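You operate a simulated robot arm through the tools that you are given. There is no shell and no other tool.

Carry out the task below with a simulated robot arm. There is one attempt and no reset: what you move stays moved.

## Task
Punch the papers with the orange clip and file them in the binder.
Fine: open the binder's lever, and shut it on the papers.
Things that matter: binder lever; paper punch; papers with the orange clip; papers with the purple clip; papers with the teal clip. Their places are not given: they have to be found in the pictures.

It is judged by the outcome, as a careful person would: the job done as asked, and still so three seconds after it is handed in. It fails if anything else is knocked over, pushed out of place, dropped, spilled or broken.

## Robot
A 7-joint arm with a two-finger parallel gripper, fixed in place. Base frame: the origin is at the foot of the arm, x ahead of it, y to its left, z up; the work surface is at about z = 0.8. Readings come in m, rad, newtons and seconds.
Its first joint turns from -2.601 to 2.601 rad. Payload 3.5 kg.
The tool frame sits at the grasp point between the pads (the TCP): z along the fingers, y along the line on which they close. The tips reach 0.023 m beyond it. Largest opening 0.094 m; finger width 0.038, thickness 0.01; the body of the gripper, 0.054 by 0.096 m, starts 0.039 m behind the TCP.
Orientation is that of the tool frame in the base frame, as a unit quaternion [x, y, z, w]. With the fingers straight down and closing along the base's y, the tool's x points along the base's -x, its y along +y and its z along -z.

## Interface
- The arm moves only by the tool arm_command. Its argument "moves" is text: rows parted by semicolons, each of 7 numbers parted by spaces: the shift along the tool's x, y, z in units of 50 mm (1.0 is 50 mm), then the turn, a rotation vector about the tool's x, y, z in units of 4 degrees (1.0 is 4 degrees), then the finger opening in m, from 0 to 0.094. In form: dx dy dz ax ay az jaw; .... A call has 1 to 20 rows; each row shifts and turns the commanded pose from where the row before left it, along the tool's axes as they then stand. A call with a number of a shift or a turn outside -1 to 1 is refused whole. Each row takes 0.2 s and may step no farther than 0.05 m and 0.15 rad from the row before; otherwise, or with a gripper value out of range, the whole call is refused. Where a pose cannot be reached the arm comes as near as it can. A force on the tool above 90 N (or 10 N above the force at the start of the call, whichever is more), or a blocked arm, ends the call early, and 0.2 s more pass. The fingers move at their own pace (about 0.153 m/s each) and stop on an object; they squeeze with about 37 N. The grip force told is the motor's: it shows also when the fingers shut on nothing. Time passes only in rows, and 0.2 s behind the last, so rows that do not move let the fingers close. The reply holds the time, the measured pose of the TCP, the force on the tool along the base axes, the opening and the grip force, in the units named above and with some noise, with the torque about the TCP (base axes, N m) and any sound that the robot's microphone picked up, and new pictures: "views" is both (left out), scene, wrist or none.
- Cameras (640 x 400 px; columns grow to the right, rows downward): "scene" is fixed at [0.2219, 0.6496, 1.3744]; the picture's right is [0.42, -0.91, 0.00], its down [-0.69, -0.32, -0.64] and it looks along [0.59, 0.27, -0.76] (base axes); focal length 214 px, centre (320, 200). "wrist" rides on the gripper at [0.086, 0.016, -0.074] in the tool frame; the picture's right is [-0.18, 0.98, 0.00], its down [-0.58, -0.11, -0.81] and it looks along [-0.79, -0.15, 0.59] (tool axes); focal length 243 px, centre (320, 200).
- locate(camera, pixels): for up to 12 pixels [column, row] of the newest picture of that camera ("zoom" is the newest enlarged one), the place [x, y, z] in the base frame of the surface seen there, good to about 0.002 m. The clock stands still meanwhile.
- inspect(camera, box): a new picture of the part [left, top, right, bottom] of that camera's present view, enlarged. The clock stands still meanwhile.
- job_done(): hands the job in; it is judged then, once.

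Unless the task says otherwise, let go and move clear before handing in.

The tools are called as name(argument=value, ...) on one line, values as JSON. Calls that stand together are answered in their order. arm_command: Moves the arm, as the interface text tells. Its arguments: {"type":"object","properties":{"moves":{"type":"string"},"views":{"type":"string","enum":["both","scene","wrist","none"]}},"required":["moves"]} The other tools are called the same way: locate (camera, pixels) gives the place of the surface under pixels of a picture; inspect (camera, box) takes an enlarged picture of a part of a camera's view; job_done () hands the job in.

At the start:

```text
clock: 0.0
tcp_pos: [0.944, 0.5572, 1.1402]
ee_rot: [0.0, 1.0, 0.0, 0.0]
contact_force: [0.2, 0.9, 0.3]
wrist_torque: [-0.03, -0.02, -0.01]
opening: 0.0937
grasp_force: 0.1
```

scene: 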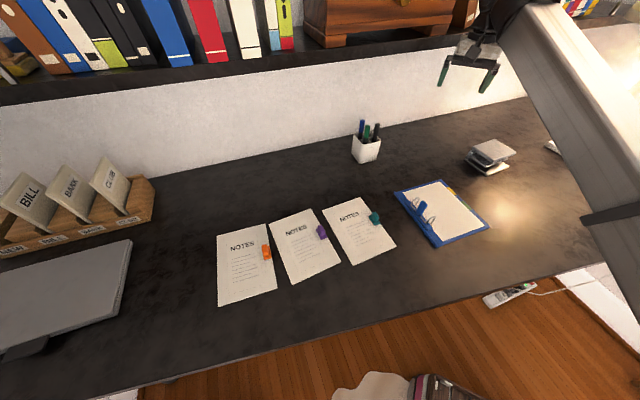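
wrist: 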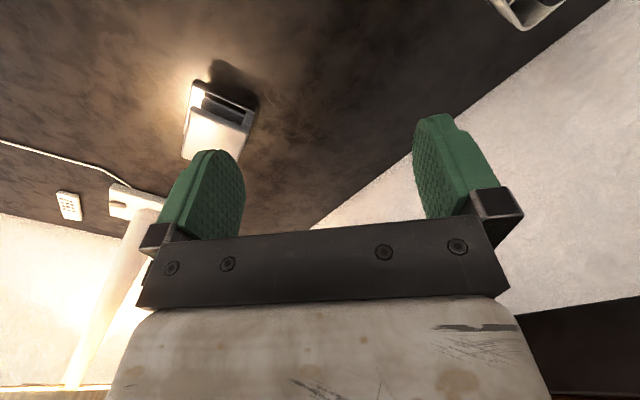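

The scene shows three note stacks (orange clip near pixel 267,252; purple 322,232; teal 375,218), a blue binder near (440,212) and a punch near (490,155). I'll enlarge these areas.

inspect(camera="scene", box=[200, 180, 400, 305])

inspect(camera="scene", box=[380, 165, 500, 255])

inspect(camera="scene", box=[440, 120, 540, 190])

locate(camera="scene", pixels=[[217, 235], [270, 224], [277, 288], [219, 305], [267, 252], [311, 208], [341, 261], [293, 283], [271, 224], [322, 232]])

locate(camera="scene", pixels=[[395, 193], [441, 180], [488, 229], [437, 247], [422, 206], [430, 218], [490, 150], [470, 158], [514, 152], [490, 172], [360, 200], [396, 245]])

```text
3.20 times, centred on (300, 242) of scene
```

zoom: 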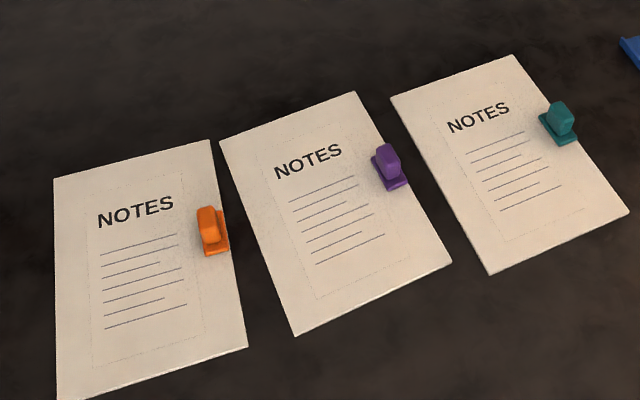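

```text
4.44 times, centred on (440, 210) of scene
```

zoom: 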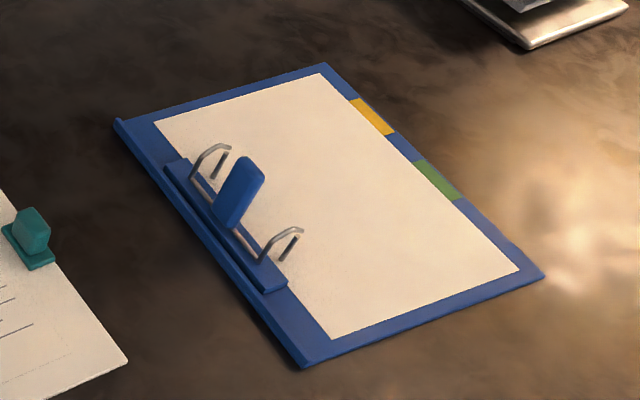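

```text
5.71 times, centred on (490, 155) of scene
```

zoom: 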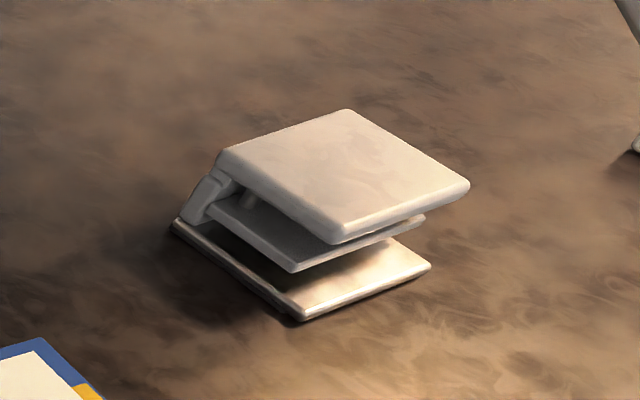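

```text
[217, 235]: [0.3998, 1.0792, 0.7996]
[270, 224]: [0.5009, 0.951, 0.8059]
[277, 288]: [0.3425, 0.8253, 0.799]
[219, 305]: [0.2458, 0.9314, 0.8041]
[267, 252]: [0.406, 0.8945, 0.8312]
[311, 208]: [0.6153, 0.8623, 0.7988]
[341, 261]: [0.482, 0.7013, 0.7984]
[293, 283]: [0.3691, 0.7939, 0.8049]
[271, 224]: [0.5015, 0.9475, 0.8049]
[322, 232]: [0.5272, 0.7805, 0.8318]
```

```text
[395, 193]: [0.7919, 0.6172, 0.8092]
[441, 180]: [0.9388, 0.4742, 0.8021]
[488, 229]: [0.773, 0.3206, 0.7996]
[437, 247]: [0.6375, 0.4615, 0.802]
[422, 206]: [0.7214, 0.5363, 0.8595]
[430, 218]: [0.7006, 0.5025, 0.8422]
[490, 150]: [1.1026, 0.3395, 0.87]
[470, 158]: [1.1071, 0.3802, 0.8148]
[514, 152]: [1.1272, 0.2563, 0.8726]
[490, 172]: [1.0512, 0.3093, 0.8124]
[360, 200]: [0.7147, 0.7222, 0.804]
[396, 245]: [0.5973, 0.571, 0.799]
```

The third zoom shows the punch: the hinge is at zoom (200,200), and the slot opens toward the lower right. I'll measure its corners and the papers' details.

locate(camera="zoom", pixels=[[175, 225], [302, 318], [428, 266], [345, 112], [468, 185], [340, 240], [220, 155], [295, 268], [424, 218], [212, 210], [205, 195], [370, 285]])

inspect(camera="wrist", box=[160, 60, 280, 170])

```text
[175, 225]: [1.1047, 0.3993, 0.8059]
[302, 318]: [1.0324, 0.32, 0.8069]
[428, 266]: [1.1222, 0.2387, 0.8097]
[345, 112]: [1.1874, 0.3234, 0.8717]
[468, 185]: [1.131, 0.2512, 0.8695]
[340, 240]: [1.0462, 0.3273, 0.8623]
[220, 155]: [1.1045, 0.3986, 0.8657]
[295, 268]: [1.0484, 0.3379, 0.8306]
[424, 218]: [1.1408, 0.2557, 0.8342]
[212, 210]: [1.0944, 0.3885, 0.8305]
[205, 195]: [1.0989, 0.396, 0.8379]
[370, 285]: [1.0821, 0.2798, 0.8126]
```

```text
3.64 times, centred on (220, 115) of wrist
```

zoom: 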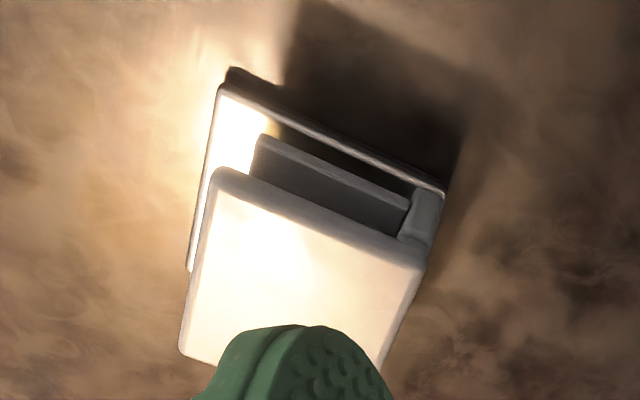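

The punch slot faces the robot: its front edge runs from (1.03,0.32) to (1.12,0.24). Next I'll look closely at the orange clip, the binder lever and the surroundings.

inspect(camera="scene", box=[250, 235, 290, 265])

locate(camera="zoom", pixels=[[190, 150], [260, 130], [280, 290], [350, 260], [230, 180], [330, 330], [230, 290], [210, 230], [300, 150], [240, 60], [400, 300]])

inspect(camera="scene", box=[404, 186, 452, 226])

```text
13.33 times, centred on (270, 250) of scene
```

zoom: 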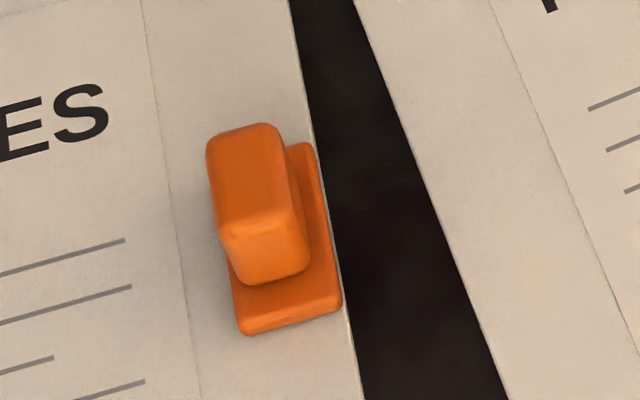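

```text
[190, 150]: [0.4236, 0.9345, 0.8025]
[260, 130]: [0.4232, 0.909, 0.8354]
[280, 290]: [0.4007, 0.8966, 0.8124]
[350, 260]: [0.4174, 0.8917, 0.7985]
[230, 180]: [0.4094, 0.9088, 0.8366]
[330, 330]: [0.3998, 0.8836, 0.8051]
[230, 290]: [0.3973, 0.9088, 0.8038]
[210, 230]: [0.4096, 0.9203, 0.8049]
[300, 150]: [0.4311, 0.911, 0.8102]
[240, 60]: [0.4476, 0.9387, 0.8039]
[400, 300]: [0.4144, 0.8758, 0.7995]
```

```text
10.00 times, centred on (428, 206) of scene
```

zoom: 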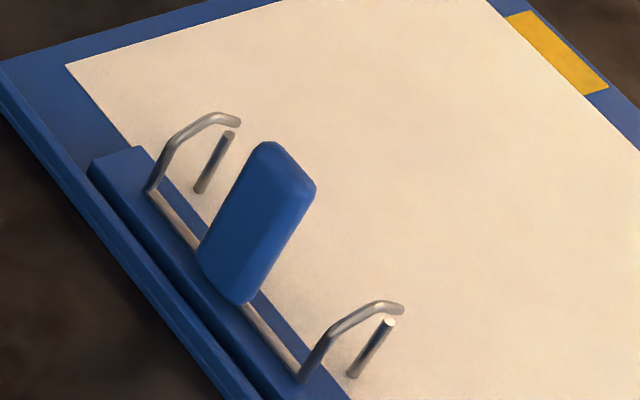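

I'll measure the geometry of the lever, arches and posts in this zoom.

locate(camera="zoom", pixels=[[215, 275], [245, 295], [265, 150], [308, 185], [255, 225], [152, 185], [210, 120], [237, 124], [229, 135], [199, 188], [303, 375], [390, 323]])

locate(camera="zoom", pixels=[[352, 375], [380, 306], [400, 309], [100, 170], [130, 155], [60, 110], [110, 60], [450, 200], [280, 310], [330, 340], [20, 110], [550, 50]])

```text
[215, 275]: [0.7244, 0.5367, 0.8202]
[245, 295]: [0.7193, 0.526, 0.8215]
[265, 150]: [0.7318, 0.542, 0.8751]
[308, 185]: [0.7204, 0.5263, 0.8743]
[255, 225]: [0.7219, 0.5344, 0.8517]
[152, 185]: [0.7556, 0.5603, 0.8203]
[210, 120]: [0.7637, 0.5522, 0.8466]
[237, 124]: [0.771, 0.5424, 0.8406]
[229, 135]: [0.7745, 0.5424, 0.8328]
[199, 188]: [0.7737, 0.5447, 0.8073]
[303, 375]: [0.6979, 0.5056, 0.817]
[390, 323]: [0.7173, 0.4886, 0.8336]
```

```text
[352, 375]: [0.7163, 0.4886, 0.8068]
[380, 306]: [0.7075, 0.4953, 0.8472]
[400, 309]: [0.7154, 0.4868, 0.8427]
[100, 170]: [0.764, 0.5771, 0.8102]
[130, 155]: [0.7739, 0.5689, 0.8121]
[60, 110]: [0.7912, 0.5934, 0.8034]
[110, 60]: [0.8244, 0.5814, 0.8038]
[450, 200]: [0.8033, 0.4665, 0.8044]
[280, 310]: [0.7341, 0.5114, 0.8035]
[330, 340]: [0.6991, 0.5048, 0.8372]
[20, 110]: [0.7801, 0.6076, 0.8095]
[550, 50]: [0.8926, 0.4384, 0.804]
```

The rings look closed with the lever standing upright at (0.726,0.534). The punch is far out at a radius of about 1.1 m, so I'll fly above it at a safe height to test reach and get a wrist view.

arm_command(moves="-0.2 -0.825 0.35 0 0 0 0.06; -0.2 -0.825 0.35 0 0 0 0.06; -0.2 -0.825 0.35 0 0 0 0.06; -0.2 -0.825 0.35 0 0 0 0.06; -0.2 -0.825 0.35 0 0 0 0.06; -0.2 -0.825 0.35 0 0 0 0.06; -0.2 -0.825 0.35 0 0 0 0.06; -0.2 -0.825 0.35 0 0 0 0.06; 0 0 0 0 0 -1 0.06; 0 0 0 0 0 -1 0.06; 0 0 0 0 0 -1 0.06; 0 0 0 0 0 -1 0.06; 0 0 0 0 0 -1 0.06; 0 0 0 0 0 -1 0.06; 0 0 0 0 0 -1 0.06; 0 0 0 0 0 -1 0.06; 0 0 0 0 0 -1 0.06; 0 0 0 0 0 -1 0.06; 0 0 0 0 0 -1 0.06; 0 0 0 0 0 -1 0.06")

```text
clock: 4.2
tcp_pos: [1.0246, 0.2289, 0.9995]
ee_rot: [-0.407, 0.914, -0.001, 0.0]
contact_force: [0.0, 0.7, 0.5]
wrist_torque: [0.01, -0.01, 0.02]
opening: 0.0599
grasp_force: 0.1
```

scene: 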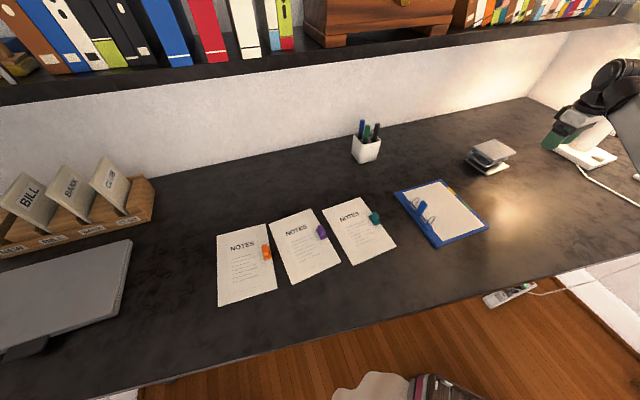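
wrist: 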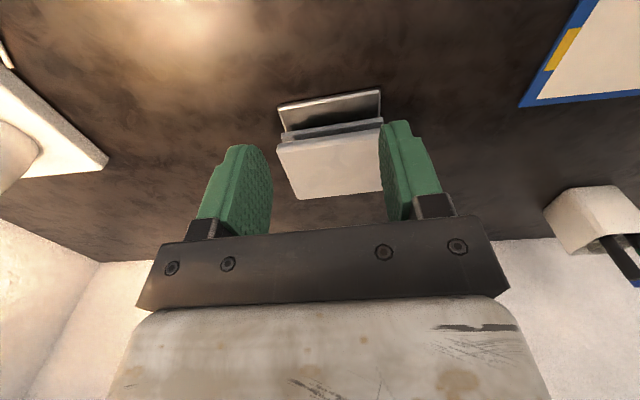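

The arm reached the point above the punch front. In the wrist view the punch slot faces me at (330,110). I'll inspect it and measure it more precisely.

inspect(camera="wrist", box=[260, 75, 420, 205])

locate(camera="wrist", pixels=[[278, 107], [380, 92], [282, 135], [383, 119], [277, 147], [384, 127], [290, 198], [60, 130], [100, 160], [20, 90], [320, 120], [332, 136]])

```text
3.08 times, centred on (340, 140) of wrist
```

zoom: 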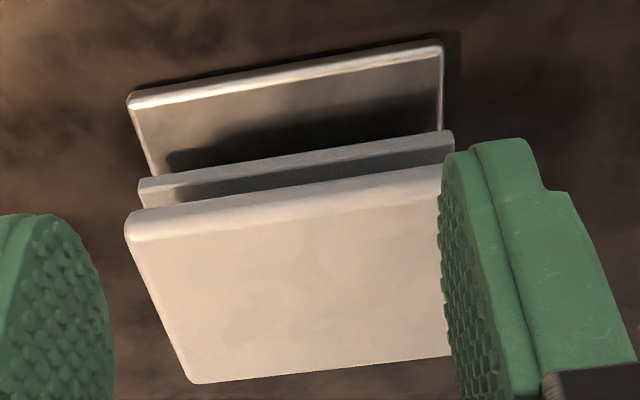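

```text
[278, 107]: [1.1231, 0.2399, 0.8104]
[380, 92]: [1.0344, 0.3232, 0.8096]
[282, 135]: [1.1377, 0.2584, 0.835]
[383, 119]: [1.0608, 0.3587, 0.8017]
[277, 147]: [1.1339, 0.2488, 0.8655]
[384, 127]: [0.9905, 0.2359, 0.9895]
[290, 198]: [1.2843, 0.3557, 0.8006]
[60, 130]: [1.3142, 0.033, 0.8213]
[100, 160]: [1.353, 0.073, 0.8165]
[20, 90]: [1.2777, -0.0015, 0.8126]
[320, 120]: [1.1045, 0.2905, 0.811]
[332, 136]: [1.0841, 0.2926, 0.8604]
```

I'll test whether the arm can reach straight down to about z=0.85 here, where the clip would be held at the punch. The table below is clear.

arm_command(moves="0 0 0.8 0 0 0 0.06; 0 0 0.8 0 0 0 0.06; 0 0 0.8 0 0 0 0.06; 0 0 0.6 0 0 0 0.06; 0 0 0 0 0 0 0.06", views="wrist")

```text
clock: 5.4
tcp_pos: [1.0253, 0.2301, 0.8506]
ee_rot: [-0.407, 0.914, 0.0, -0.001]
contact_force: [-0.2, 0.4, 0.6]
wrist_torque: [0.01, -0.02, 0.02]
opening: 0.06
grasp_force: 0.0
```

wrist: 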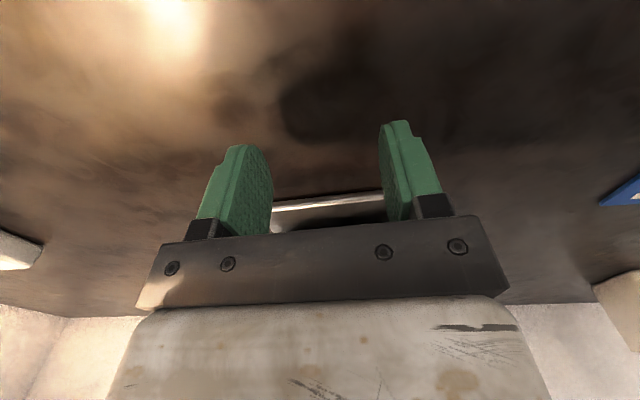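

Reach is fine straight down. I'll probe a bit farther forward, then go up and test the position over the punch lever.

arm_command(moves="-0.5 0 0 0 0 0 0.06; 0 0 0 0 0 0 0.06; 0.5 0 -0.8 0 0 0 0.0; 0 0 -0.9 0 0 0 0.0; -0.9 0 0 0 0 0 0.0; -0.8 0 0 0 0 0 0.0; 0 0 0 0 0 0 0.0", views="both")

```text
clock: 7.0
tcp_pos: [1.0828, 0.2921, 0.9348]
ee_rot: [-0.407, 0.913, 0.001, 0.0]
contact_force: [0.0, -0.1, 0.6]
wrist_torque: [0.01, 0.01, -0.05]
opening: 0.0002
grasp_force: 37.1
```

scene: 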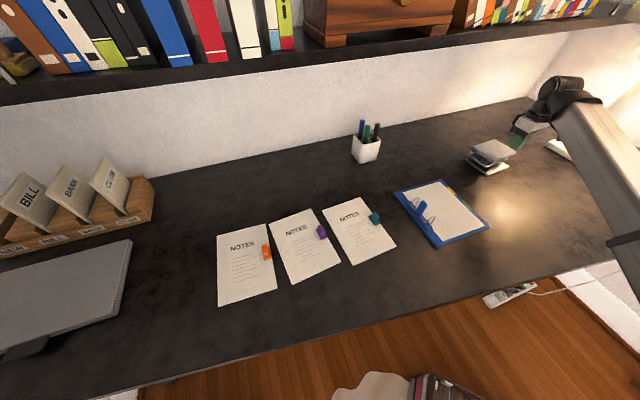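
wrist: 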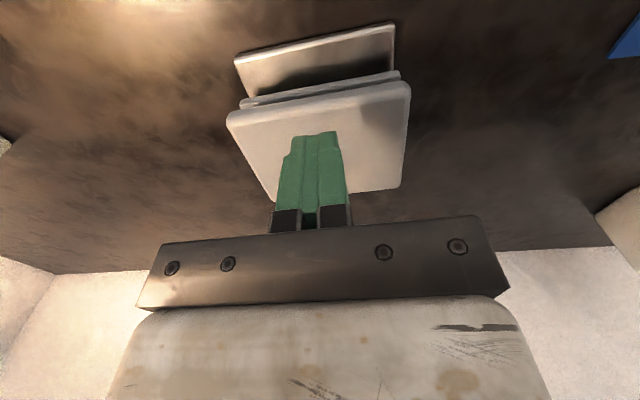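

The arm can also reach over the punch lever. I'll now swing across at a safe height to view the orange clip, aligning the gripper with that paper (forward azimuth about 38.5°).

arm_command(moves="0 0 -0.6 0 0 0.8 0.06; 0 0 -0.6 0 0 0.8 0.06; 0 0 -0.5 0 0 0.775 0.06", views="none")

arm_command(moves="0.156 0.942 0 0 0 0 0.06; 0.156 0.942 0 0 0 0 0.06; 0.156 0.942 0 0 0 0 0.06; 0.156 0.942 0 0 0 0 0.06; 0.156 0.942 0 0 0 0 0.06; 0.156 0.942 0 0 0 0 0.06; 0.156 0.942 0 0 0 0 0.06; 0.156 0.942 0 0 0 0 0.06; 0.156 0.942 0 0 0 0 0.06; 0.156 0.942 0 0 0 0 0.06; 0.156 0.942 0 0 0 0 0.06; 0.156 0.942 0 0 0 0 0.06; 0.156 0.942 0 0 0 0 0.06; 0.156 0.942 0 0 0 0 0.06; 0.156 0.942 0 0 0 0 0.06; 0.156 0.942 0 0 0 0 0.06; 0.156 0.942 0 0 0 0 0.06; 0.156 0.942 0 0 0 0 0.06; 0.156 0.942 0 0 0 0 0.06; 0 0 0 0 0 0 0.06")

```text
clock: 7.8
tcp_pos: [1.0826, 0.2924, 1.0197]
ee_rot: [-0.33, 0.944, 0.0, 0.001]
contact_force: [-1.1, 0.1, -0.6]
wrist_torque: [-0.02, -0.03, 0.0]
opening: 0.0598
grasp_force: 0.1
```

```text
clock: 12.0
tcp_pos: [0.4082, 0.9009, 1.0197]
ee_rot: [-0.329, 0.944, 0.0, 0.0]
contact_force: [-0.4, -0.9, -0.1]
wrist_torque: [-0.02, 0.02, 0.01]
opening: 0.0599
grasp_force: 0.0
```

scene: 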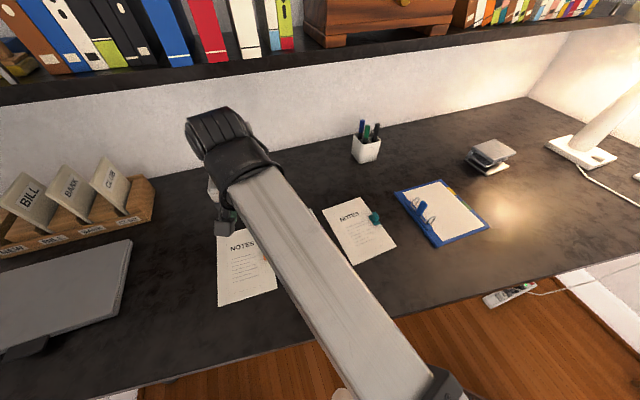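
wrist: 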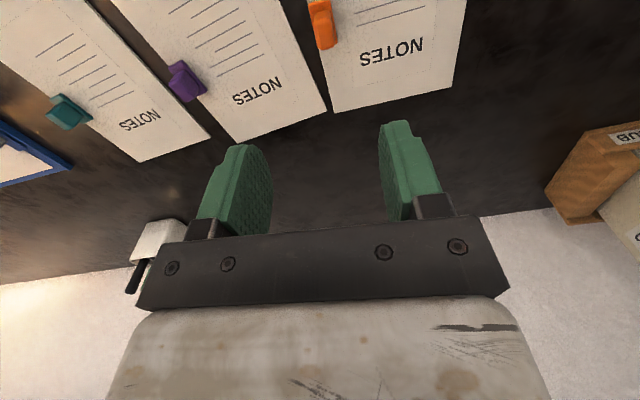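

The orange clip is visible at wrist (323,25). I'll back up 5 cm for a better view and then measure.

arm_command(moves="1 0 0 0 0 0 0.06; 0.8 0 0.6 0 0 0 0.06; 0 0 0 0 0 0 0.06", views="wrist")

inspect(camera="wrist", box=[260, 0, 460, 130])

```text
clock: 12.8
tcp_pos: [0.3375, 0.8428, 0.9906]
ee_rot: [-0.33, 0.944, 0.0, 0.0]
contact_force: [-0.7, -0.2, 0.3]
wrist_torque: [0.01, 0.0, 0.04]
opening: 0.06
grasp_force: 0.0
```

wrist: 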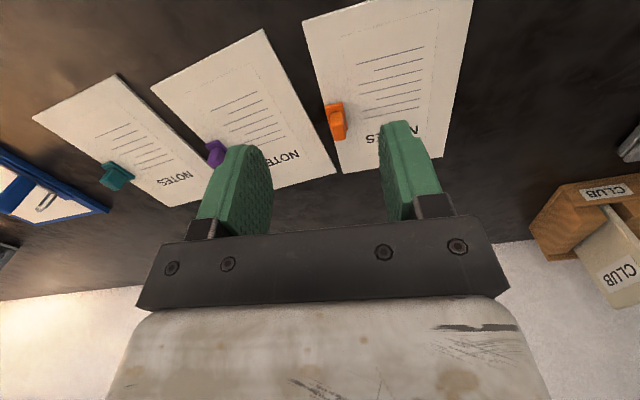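

```text
3.08 times, centred on (360, 65) of wrist
```

zoom: 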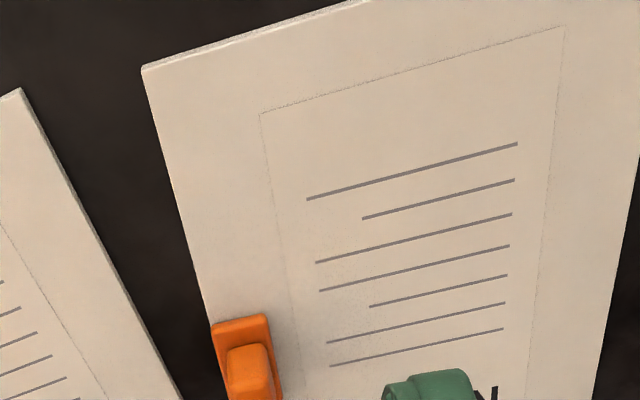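

locate(camera="wrist", pixels=[[306, 24], [341, 171], [443, 155], [471, 3], [323, 106], [343, 103], [328, 140], [346, 136], [318, 80], [457, 80], [432, 157], [350, 170]])

inspect(camera="wrist", box=[305, 90, 365, 150])

locate(camera="zoom", pixels=[[200, 140], [400, 120], [230, 500], [420, 480], [300, 300], [250, 250], [400, 400], [330, 230], [280, 520], [380, 180], [420, 300], [220, 350]])

```text
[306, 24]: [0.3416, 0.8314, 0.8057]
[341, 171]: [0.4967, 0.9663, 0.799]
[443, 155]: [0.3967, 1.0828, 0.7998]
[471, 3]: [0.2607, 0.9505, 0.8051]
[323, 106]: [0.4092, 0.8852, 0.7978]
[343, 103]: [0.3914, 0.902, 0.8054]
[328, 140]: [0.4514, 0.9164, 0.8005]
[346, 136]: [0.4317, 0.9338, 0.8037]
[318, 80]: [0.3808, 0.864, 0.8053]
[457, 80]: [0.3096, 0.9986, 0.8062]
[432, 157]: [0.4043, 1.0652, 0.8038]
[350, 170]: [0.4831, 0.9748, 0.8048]
```

```text
6.67 times, centred on (335, 120) of wrist
```

zoom: 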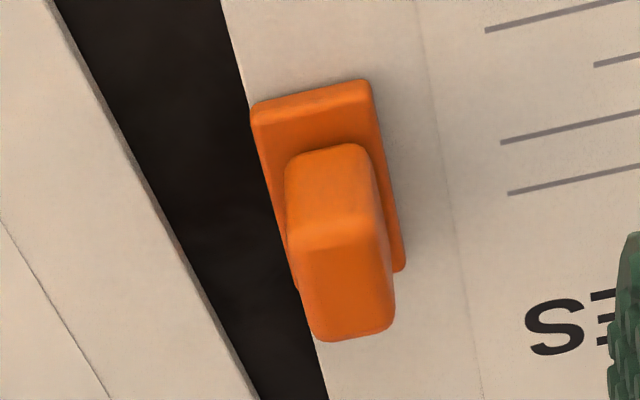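

```text
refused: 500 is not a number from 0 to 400
```

locate(camera="zoom", pixels=[[254, 112], [368, 84], [402, 268], [290, 165], [362, 150], [384, 225], [300, 245], [340, 195], [318, 335], [392, 325], [345, 290], [330, 130]])

```text
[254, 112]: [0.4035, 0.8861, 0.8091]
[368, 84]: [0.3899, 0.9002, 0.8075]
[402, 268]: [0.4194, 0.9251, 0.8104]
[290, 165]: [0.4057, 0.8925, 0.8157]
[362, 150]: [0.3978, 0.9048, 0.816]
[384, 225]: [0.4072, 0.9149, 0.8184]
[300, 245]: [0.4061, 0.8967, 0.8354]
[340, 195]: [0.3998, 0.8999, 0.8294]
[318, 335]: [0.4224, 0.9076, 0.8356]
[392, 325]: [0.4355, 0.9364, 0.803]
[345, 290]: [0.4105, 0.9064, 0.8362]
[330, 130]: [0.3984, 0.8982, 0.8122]
```

The clip block's top is at about (0.411,0.906,0.836), and the paper's up direction is at azimuth about 40.5°. I'll move over the clip and stop a few centimetres above it to check alignment.

arm_command(moves="-0.97 0 0 0 0 -0.5 0.05; -0.97 0 0 0 0 0 0.05; 0 0 0.8 0 0 0 0.05; 0 0 0.8 0 0 0 0.05; 0 0 0.75 0 0 0 0.05; 0 0 0 0 0 0 0.05", views="wrist")

inspect(camera="wrist", box=[240, 80, 420, 220])

```text
clock: 14.2
tcp_pos: [0.4132, 0.9055, 0.8736]
ee_rot: [-0.346, 0.938, 0.0, -0.001]
contact_force: [0.0, -0.1, 0.2]
wrist_torque: [-0.02, 0.02, -0.01]
opening: 0.0501
grasp_force: 0.0
```

wrist: 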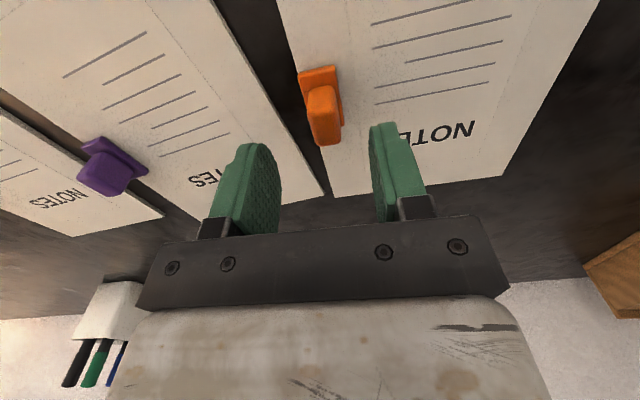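

```text
2.86 times, centred on (330, 150) of wrist
```

zoom: 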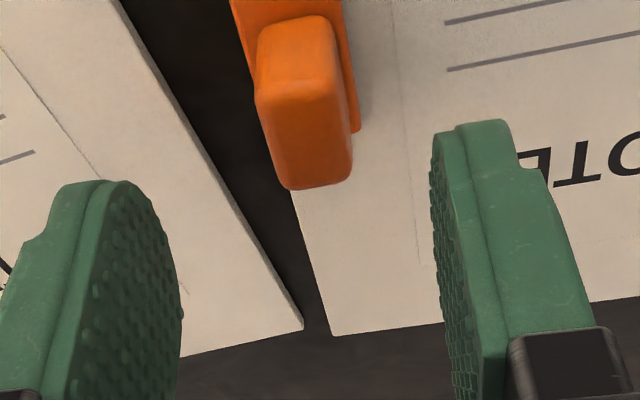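

locate(camera="zoom", pixels=[[265, 105], [340, 95], [290, 185], [348, 175], [310, 140], [265, 40], [325, 30], [355, 130], [250, 60], [330, 333], [302, 325]])

```text
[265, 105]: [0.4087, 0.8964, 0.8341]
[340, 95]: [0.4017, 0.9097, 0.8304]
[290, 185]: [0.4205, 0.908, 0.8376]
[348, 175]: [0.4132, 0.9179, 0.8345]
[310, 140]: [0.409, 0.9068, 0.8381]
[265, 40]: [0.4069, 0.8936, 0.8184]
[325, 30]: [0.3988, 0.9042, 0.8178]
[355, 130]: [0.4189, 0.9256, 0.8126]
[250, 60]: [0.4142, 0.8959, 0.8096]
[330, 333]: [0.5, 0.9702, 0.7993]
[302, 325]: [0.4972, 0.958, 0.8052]
```

Alignment is good: the block's centre is at about (0.411,0.907) and needs a 2–3 mm sideways correction. I'll descend and close on the clip.

arm_command(moves="0 0.05 0.35 0 0 0 0.05; 0 0 0.34 0 0 0 0.05; 0 0 0 0 0 0 0.05; 0 0 0 0 0 0 0.0; 0 0 0 0 0 0 0.0; 0 0 0 0 0 0 0.0", views="both")

```text
clock: 15.6
tcp_pos: [0.4105, 0.9071, 0.8394]
ee_rot: [-0.346, 0.938, 0.0, 0.0]
contact_force: [0.2, 0.0, 0.2]
wrist_torque: [0.01, -0.08, -0.03]
opening: 0.0156
grasp_force: 36.9
```

scene: 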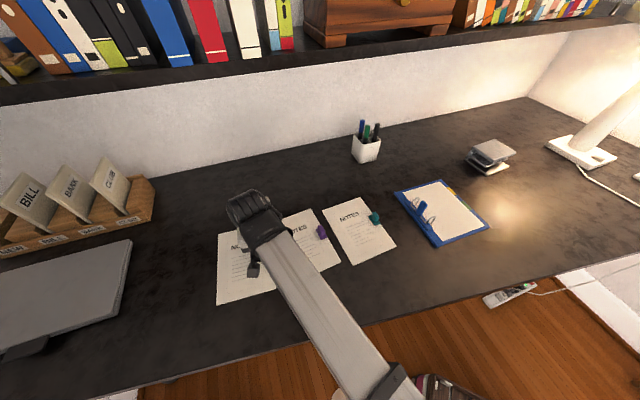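
wrist: 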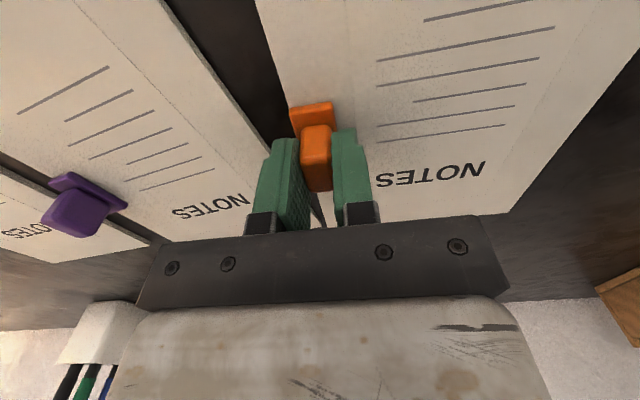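

The clip is gripped at an opening of 15.6 mm. I'll lift slowly and check that the papers come up level and alone.

arm_command(moves="0 0 -0.2 0 0 0 0.0; 0 0 -0.4 0 0 0 0.0; 0 0 -0.6 0 0 0 0.0; 0 0 -0.8 0 0 0 0.0; 0 0 -0.8 0 0 0 0.0; 0 0 0 0 0 0 0.0", views="both")

```text
clock: 17.0
tcp_pos: [0.4095, 0.9079, 0.9772]
ee_rot: [-0.346, 0.938, -0.001, 0.0]
contact_force: [-0.2, -0.7, -1.3]
wrist_torque: [-0.05, -0.06, 0.0]
opening: 0.0157
grasp_force: 36.8
```

scene: 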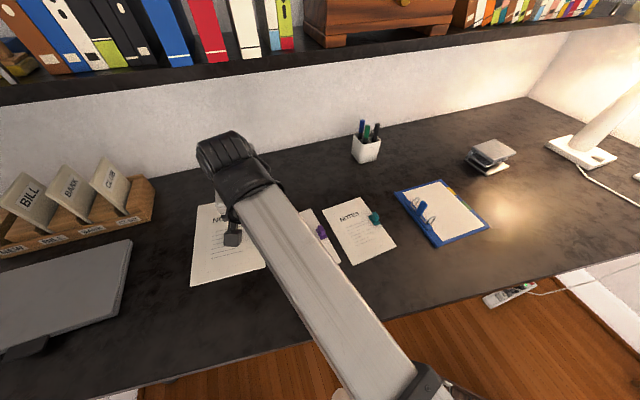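
wrist: 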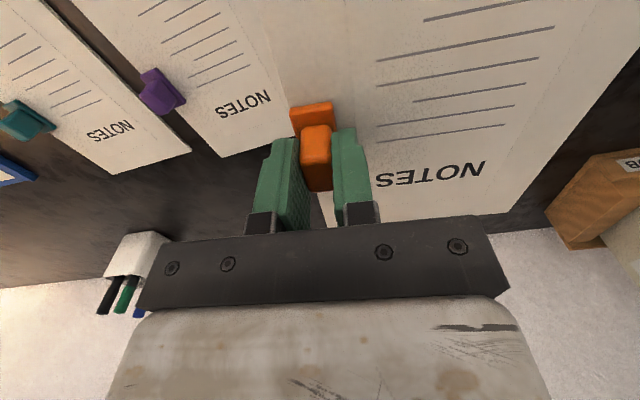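

The papers are lifted and sit the same in the wrist view. I'll check how level they are by locating points on the sheet.

locate(camera="wrist", pixels=[[275, 50], [300, 90], [400, 30], [500, 150], [520, 195], [560, 100], [400, 205], [250, 5], [600, 60], [470, 10]])

locate(camera="scene", pixels=[[197, 207], [190, 285], [265, 268], [205, 245], [220, 270], [240, 265]])

```text
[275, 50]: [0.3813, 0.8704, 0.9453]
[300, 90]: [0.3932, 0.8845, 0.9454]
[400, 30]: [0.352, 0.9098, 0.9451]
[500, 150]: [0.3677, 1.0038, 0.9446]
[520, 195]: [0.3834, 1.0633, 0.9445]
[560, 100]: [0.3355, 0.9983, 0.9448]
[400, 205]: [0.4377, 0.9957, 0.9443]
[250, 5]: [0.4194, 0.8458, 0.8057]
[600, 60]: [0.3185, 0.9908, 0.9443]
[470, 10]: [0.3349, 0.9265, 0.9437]
```

```text
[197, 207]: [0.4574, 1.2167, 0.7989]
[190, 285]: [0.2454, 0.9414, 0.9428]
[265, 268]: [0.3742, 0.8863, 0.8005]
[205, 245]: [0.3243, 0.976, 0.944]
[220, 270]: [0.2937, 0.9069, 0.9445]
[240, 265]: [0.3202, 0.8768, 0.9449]
```

inspect(camera="wrist", box=[480, 140, 580, 225])

inspect(camera="scene", box=[170, 190, 290, 300])

```text
4.71 times, centred on (530, 182) of wrist
```

zoom: 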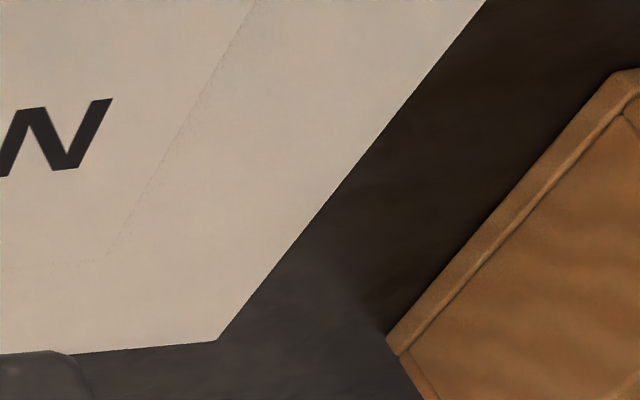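

```text
3.64 times, centred on (230, 245) of scene
```

zoom: 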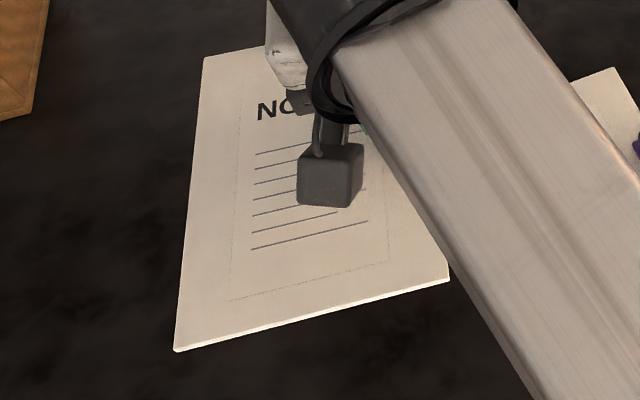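

locate(camera="zoom", pixels=[[207, 60], [180, 345], [444, 279], [195, 200], [440, 270], [250, 52]])

locate(camera="wrist", pixels=[[524, 211], [580, 139], [632, 55], [545, 184]])

```text
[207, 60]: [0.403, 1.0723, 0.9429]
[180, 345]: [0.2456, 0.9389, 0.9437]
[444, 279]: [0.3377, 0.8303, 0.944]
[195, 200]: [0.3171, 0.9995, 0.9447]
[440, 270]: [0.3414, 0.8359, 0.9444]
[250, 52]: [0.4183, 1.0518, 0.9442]
```

```text
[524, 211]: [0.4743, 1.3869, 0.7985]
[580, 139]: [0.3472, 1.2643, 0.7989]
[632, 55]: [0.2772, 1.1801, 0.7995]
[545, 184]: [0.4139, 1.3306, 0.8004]
```

The papers are level, with the top at TCP−0.033, and the clip is about 0.131 m from the hole-side edge. I'll look into the punch slot in more detail before heading there.

inspect(camera="scene", box=[462, 138, 502, 175])

inspect(camera="scene", box=[462, 148, 482, 162])

```text
10.81 times, centred on (482, 156) of scene
```

zoom: 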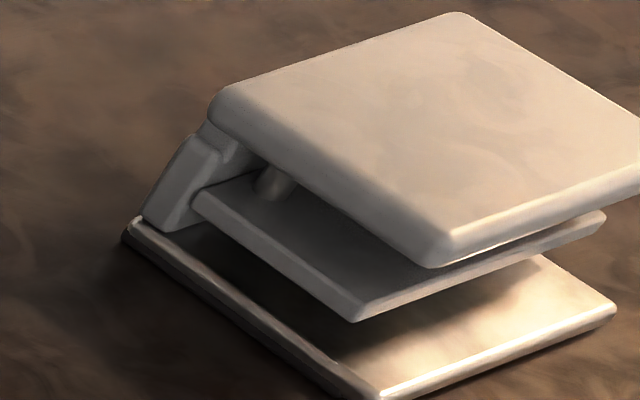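

```text
16.00 times, centred on (472, 155) of scene
```

zoom: 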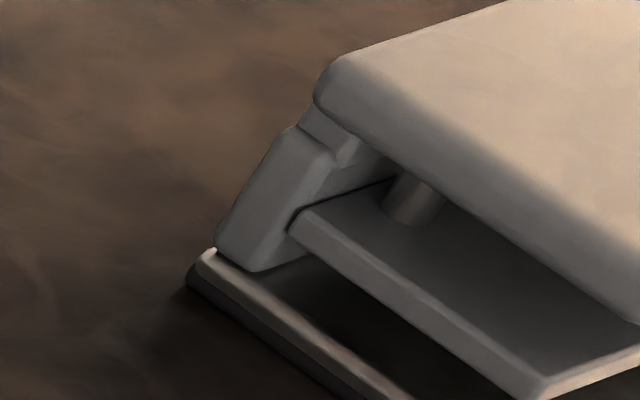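

A pin cylinder is visible above the middle plate at zoom (410,200). I'll locate it and the slot edges.

locate(camera="zoom", pixels=[[405, 210], [420, 215], [295, 225], [298, 245], [308, 212], [270, 262], [300, 255], [540, 395], [540, 380], [450, 320], [452, 335], [225, 250]])

```text
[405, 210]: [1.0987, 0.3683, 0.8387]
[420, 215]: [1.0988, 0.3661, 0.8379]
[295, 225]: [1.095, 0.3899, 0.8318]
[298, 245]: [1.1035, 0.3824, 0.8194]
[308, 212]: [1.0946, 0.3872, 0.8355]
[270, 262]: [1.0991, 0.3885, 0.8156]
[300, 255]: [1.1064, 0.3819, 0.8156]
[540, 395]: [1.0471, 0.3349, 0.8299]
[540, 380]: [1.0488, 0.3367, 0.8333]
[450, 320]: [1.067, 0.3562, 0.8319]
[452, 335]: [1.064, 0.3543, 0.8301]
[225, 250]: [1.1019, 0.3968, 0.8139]
```

I found the pins at d≈1.015 and the rear stop at d≈1.029, measured along the slot direction at azimuth about 47.4°; the gap spans about z 0.811–0.828. I'll check the pen-cup height and then rotate the papers to the punch heading while lifting.

locate(camera="scene", pixels=[[361, 122], [376, 125], [366, 130], [365, 155]])

arm_command(moves="0 0 -0.2 0 0 0 0; 0 0 -0.4 0 0 0 0; 0 0 -0.4 0 0 0.5 0; 0 0 -0.2 0 0 1 0; 0 0 0 0 0 1 0; 0 0 0 0 0 1 0; 0 0 0 0 0 1 0; 0 0 0 0 0 1 0; 0 0 0 0 0 1 0; 0 0 0 0 0 1 0; 0 0 0 0 0 1 0; 0 0 0 0 0 1 0; 0 0 0 0 0 1 0; 0 0 0 0 0 1 0; 0 0 0 0 0 1 0; 0 0 0 0 0 1 0; 0 0 0 0 0 1 0; 0 0 0 0 0 1 0; 0 0 0 0 0 1 0; 0 0 0 0 0 1 0", views="none")

```text
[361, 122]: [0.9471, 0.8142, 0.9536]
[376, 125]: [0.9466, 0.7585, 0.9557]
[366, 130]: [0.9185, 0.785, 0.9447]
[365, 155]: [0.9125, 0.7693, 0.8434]
```

```text
clock: 21.2
tcp_pos: [0.4112, 0.9065, 1.038]
ee_rot: [0.256, 0.967, 0.0, 0.0]
contact_force: [0.2, 1.8, -2.0]
wrist_torque: [-0.07, 0.03, 0.05]
opening: 0.0156
grasp_force: 37.5
```

The pens top out at 0.956, and the carried papers are at about 1.0. I'll finish the rotation and traverse to the front of the punch.

arm_command(moves="0 0 0 0 0 0.8125 0; 0 0 0 0 0 0.8125 0; 0 0 0 0 0 0.8125 0; 0 0 0 0 0 0.8125 0; 0 0 0 0 0 0 0", views="none")

arm_command(moves="-0.4 -0.075 0 0 0 0 0; -0.8 -0.15 0 0 0 0 0; -0.965 -0.1795 0 0 0 0 0; -0.965 -0.1795 0 0 0 0 0; -0.965 -0.1795 0 0 0 0 0; -0.965 -0.1795 0 0 0 0 0; -0.965 -0.1795 0 0 0 0 0; -0.965 -0.1795 0 0 0 0 0; -0.965 -0.1795 0 0 0 0 0; -0.965 -0.1795 0 0 0 0 0; -0.965 -0.1795 0 0 0 0 0; -0.965 -0.1795 0 0 0 0 0; -0.965 -0.1795 0 0 0 0 0; -0.965 -0.1795 0 0 0 0 0; -0.965 -0.1795 0 0 0 0 0; -0.965 -0.1795 0 0 0 0 0; -0.965 -0.1795 0 0 0 0 0; -0.965 -0.1795 0 0 0 0 0; -0.965 -0.1795 0 0 0 0 0; -0.735 -0.135 0 0 0 0 0", views="both")

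```text
clock: 22.4
tcp_pos: [0.4104, 0.9067, 1.0374]
ee_rot: [0.362, 0.932, 0.0, -0.001]
contact_force: [0.5, 0.3, -2.0]
wrist_torque: [-0.09, 0.05, 0.02]
opening: 0.0155
grasp_force: 37.2
```

```text
clock: 26.6
tcp_pos: [0.9712, 0.1615, 1.0387]
ee_rot: [0.361, 0.932, 0.0, 0.0]
contact_force: [0.2, -0.2, -1.6]
wrist_torque: [-0.07, 0.04, -0.01]
opening: 0.0156
grasp_force: 37.1
```

scene: 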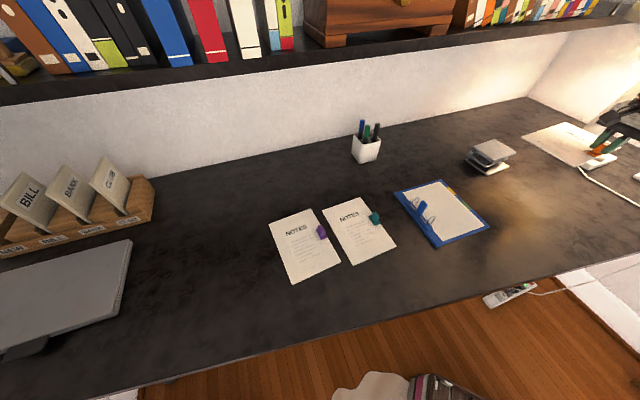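
wrist: 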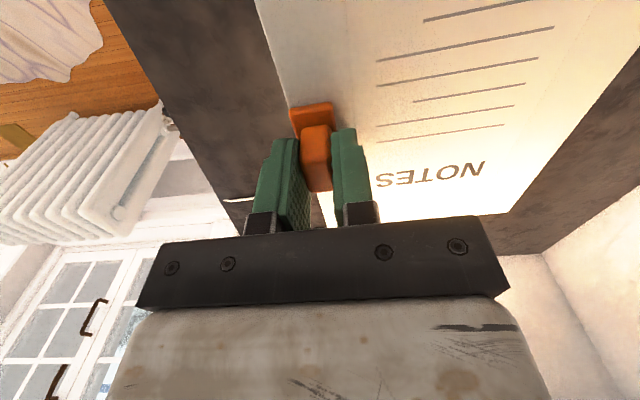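

The papers are in front of the punch, still level and firmly held. I'll descend to just above slot height and check the alignment.

arm_command(moves="0 0 0.5 0 0 0 0; 0 0 0.8 0 0 0 0; 0 0 0.8 0 0 0 0; 0 0 0.6 0 0 0 0; 0 0 0.3 0 0 0 0; 0 0 0.2 0 0 0 0; 0 0 0 0 0 0 0", views="both")

inspect(camera="scene", box=[450, 125, 590, 215])

```text
clock: 28.2
tcp_pos: [0.9721, 0.1612, 0.8782]
ee_rot: [0.363, 0.932, 0.0, 0.0]
contact_force: [-0.1, -0.1, -0.4]
wrist_torque: [-0.06, 0.04, 0.01]
opening: 0.0152
grasp_force: 36.7
```

scene: 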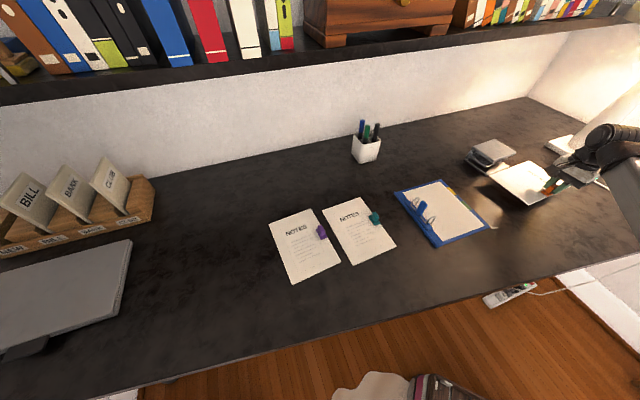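
wrist: 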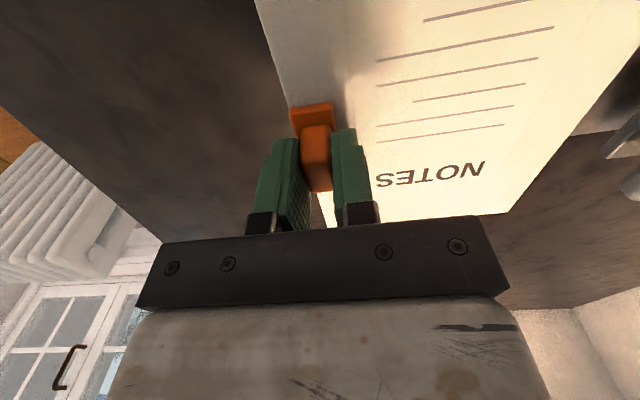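

```text
4.44 times, centred on (520, 170) of scene
```

zoom: 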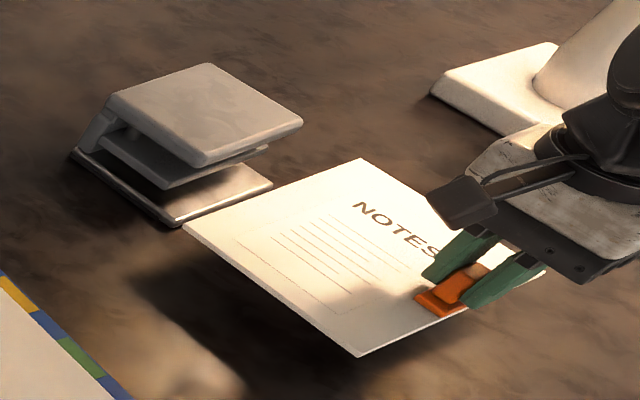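

The picture matches my plan. I'll measure the papers' edge against the punch edge in this zoom.

locate(camera="zoom", pixels=[[188, 228], [361, 162], [359, 351], [275, 196], [175, 222], [272, 185], [75, 153], [170, 187], [270, 150], [205, 164], [302, 118], [110, 97]])

```text
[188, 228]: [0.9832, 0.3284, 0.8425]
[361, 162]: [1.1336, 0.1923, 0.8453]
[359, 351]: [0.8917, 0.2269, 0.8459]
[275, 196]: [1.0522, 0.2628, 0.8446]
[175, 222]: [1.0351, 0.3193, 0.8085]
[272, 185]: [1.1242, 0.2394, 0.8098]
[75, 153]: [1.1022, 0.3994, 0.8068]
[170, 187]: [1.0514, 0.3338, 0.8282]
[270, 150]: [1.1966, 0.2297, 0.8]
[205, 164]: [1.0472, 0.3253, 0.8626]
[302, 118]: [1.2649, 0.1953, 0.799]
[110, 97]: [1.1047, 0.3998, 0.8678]
```

The papers' edge is parallel to the punch front within about 0.5°. I'll lower to slot height with a 3 mm lateral correction, then start inserting and stop about 1 cm inside to check.

arm_command(moves="-0.06 0 0.25 0 0 0 0; 0 0 0.25 0 0 0 0; 0 0 0 0 0 0 0; 0 0.3 0 0 0 0 0; 0 0.3 0 0 0 0 0; 0 0.3 0 0 0 0 0; 0 0.3 0 0 0 0 0; 0 0 0 0 0 0 0", views="both")

inspect(camera="scene", box=[455, 125, 575, 205])

```text
clock: 30.0
tcp_pos: [1.0143, 0.2043, 0.8524]
ee_rot: [0.362, 0.932, 0.0, 0.0]
contact_force: [0.2, 1.1, -1.2]
wrist_torque: [-0.05, 0.05, 0.02]
opening: 0.0155
grasp_force: 37.1
```

scene: 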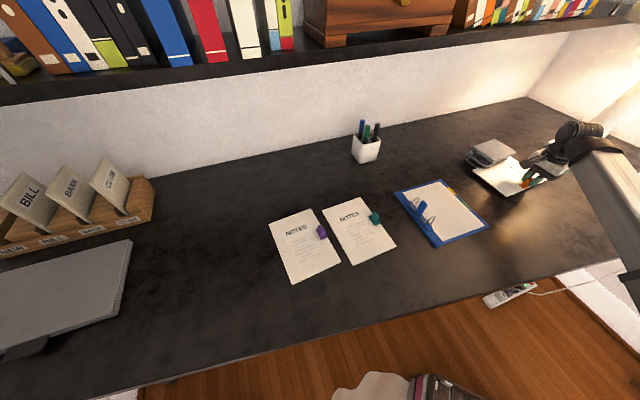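
wrist: 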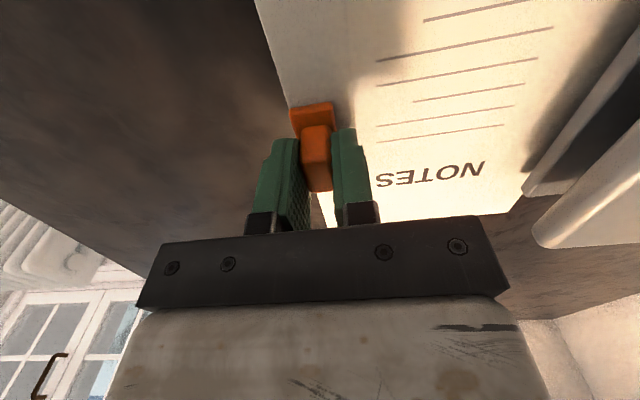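

```text
5.00 times, centred on (515, 165) of scene
```

zoom: 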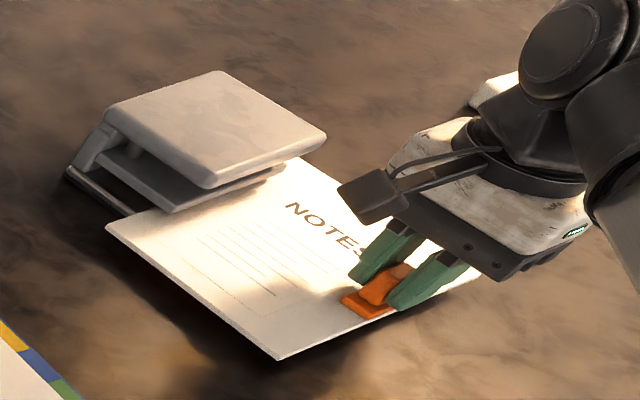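

The edge is under the middle plate and no contact force shows. I'll continue inserting in small steps toward the rear stop.

arm_command(moves="0 0.25 0 0 0 0 0; 0 0.25 0 0 0 0 0; 0 0.25 0 0 0 0 0; 0 0.15 0 0 0 0 0; 0 0.1 0 0 0 0 0; 0 0.06 0 0 0 0 0; 0 0 0 0 0 0 0", views="both")

inspect(camera="scene", box=[455, 125, 575, 205])

```text
clock: 31.6
tcp_pos: [1.0502, 0.2429, 0.8523]
ee_rot: [0.362, 0.932, 0.001, 0.0]
contact_force: [1.6, -0.3, -0.9]
wrist_torque: [-0.02, 0.04, 0.01]
opening: 0.0157
grasp_force: 37.4
```

scene: 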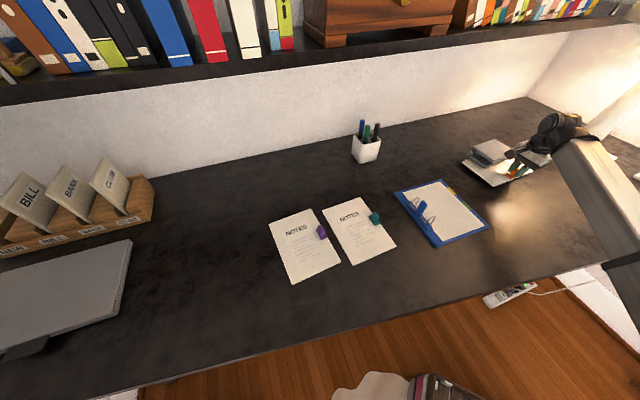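
wrist: 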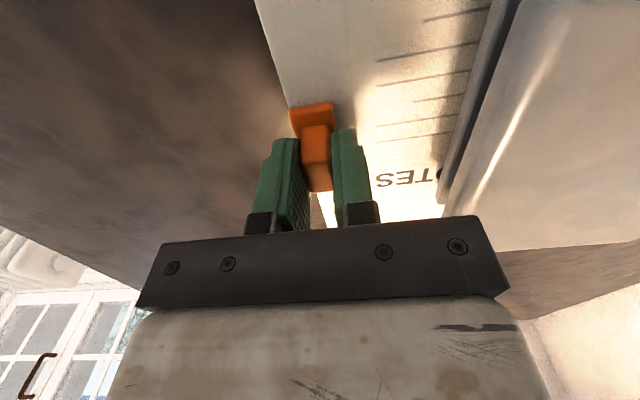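

```text
5.00 times, centred on (515, 165) of scene
```

zoom: 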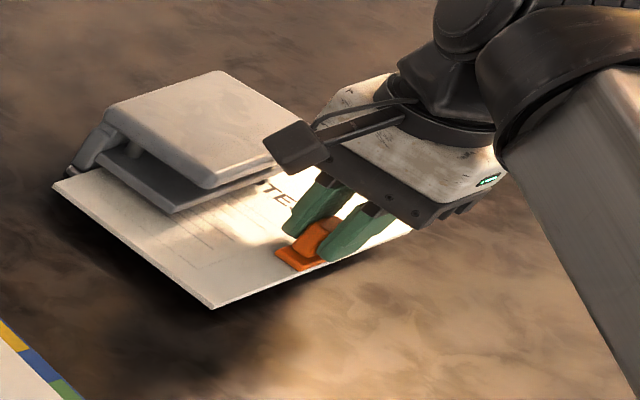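

inspect(camera="scene", box=[460, 145, 490, 170])

locate(camera="zoom", pixels=[[100, 260], [100, 200], [150, 225], [165, 205], [190, 190], [210, 165], [230, 210]])

```text
16.00 times, centred on (475, 158) of scene
```

zoom: 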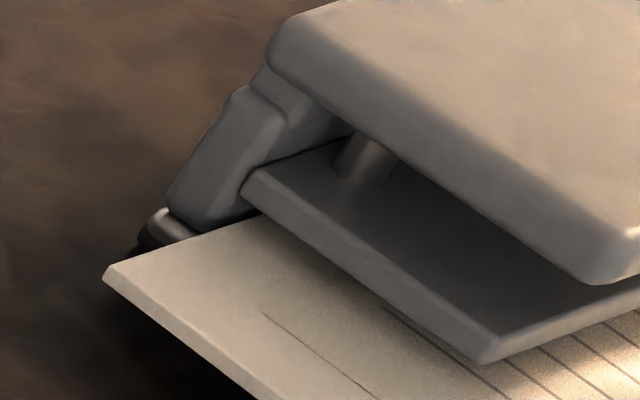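

```text
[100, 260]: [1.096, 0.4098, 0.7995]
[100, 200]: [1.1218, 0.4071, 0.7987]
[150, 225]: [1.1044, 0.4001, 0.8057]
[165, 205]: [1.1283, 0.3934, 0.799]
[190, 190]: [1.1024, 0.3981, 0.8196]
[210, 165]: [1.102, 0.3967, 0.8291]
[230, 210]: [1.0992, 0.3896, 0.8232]
```

locate(camera="zoom", pixels=[[112, 266], [150, 252], [190, 235], [240, 218], [250, 214], [245, 200], [185, 240], [208, 222], [355, 175], [375, 180], [170, 215], [230, 222]])

```text
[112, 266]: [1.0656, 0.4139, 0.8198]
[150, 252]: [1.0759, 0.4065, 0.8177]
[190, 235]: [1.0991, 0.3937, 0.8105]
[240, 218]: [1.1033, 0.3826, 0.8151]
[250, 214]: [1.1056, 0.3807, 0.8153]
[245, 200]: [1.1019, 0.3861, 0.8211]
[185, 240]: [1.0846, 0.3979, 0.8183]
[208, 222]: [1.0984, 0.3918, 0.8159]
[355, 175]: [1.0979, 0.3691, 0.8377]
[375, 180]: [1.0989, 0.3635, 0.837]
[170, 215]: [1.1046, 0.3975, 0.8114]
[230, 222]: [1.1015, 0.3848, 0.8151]
```

The sheet edge is at d≈1.0245, with the stop at about 1.026 and the pins about 12 mm inside the edge. I'll nudge 1.5 mm, set the sheet down on the punch base, and release.

arm_command(moves="0 0.03 0 0 0 0 0; 0 0 0.04 0 0 0 0; 0 0 0 0 0 0 0", views="none")

```text
clock: 32.4
tcp_pos: [1.0506, 0.245, 0.851]
ee_rot: [0.362, 0.932, 0.0, 0.0]
contact_force: [-0.5, -0.5, -0.9]
wrist_torque: [-0.07, 0.04, 0.0]
opening: 0.0154
grasp_force: 36.8
```

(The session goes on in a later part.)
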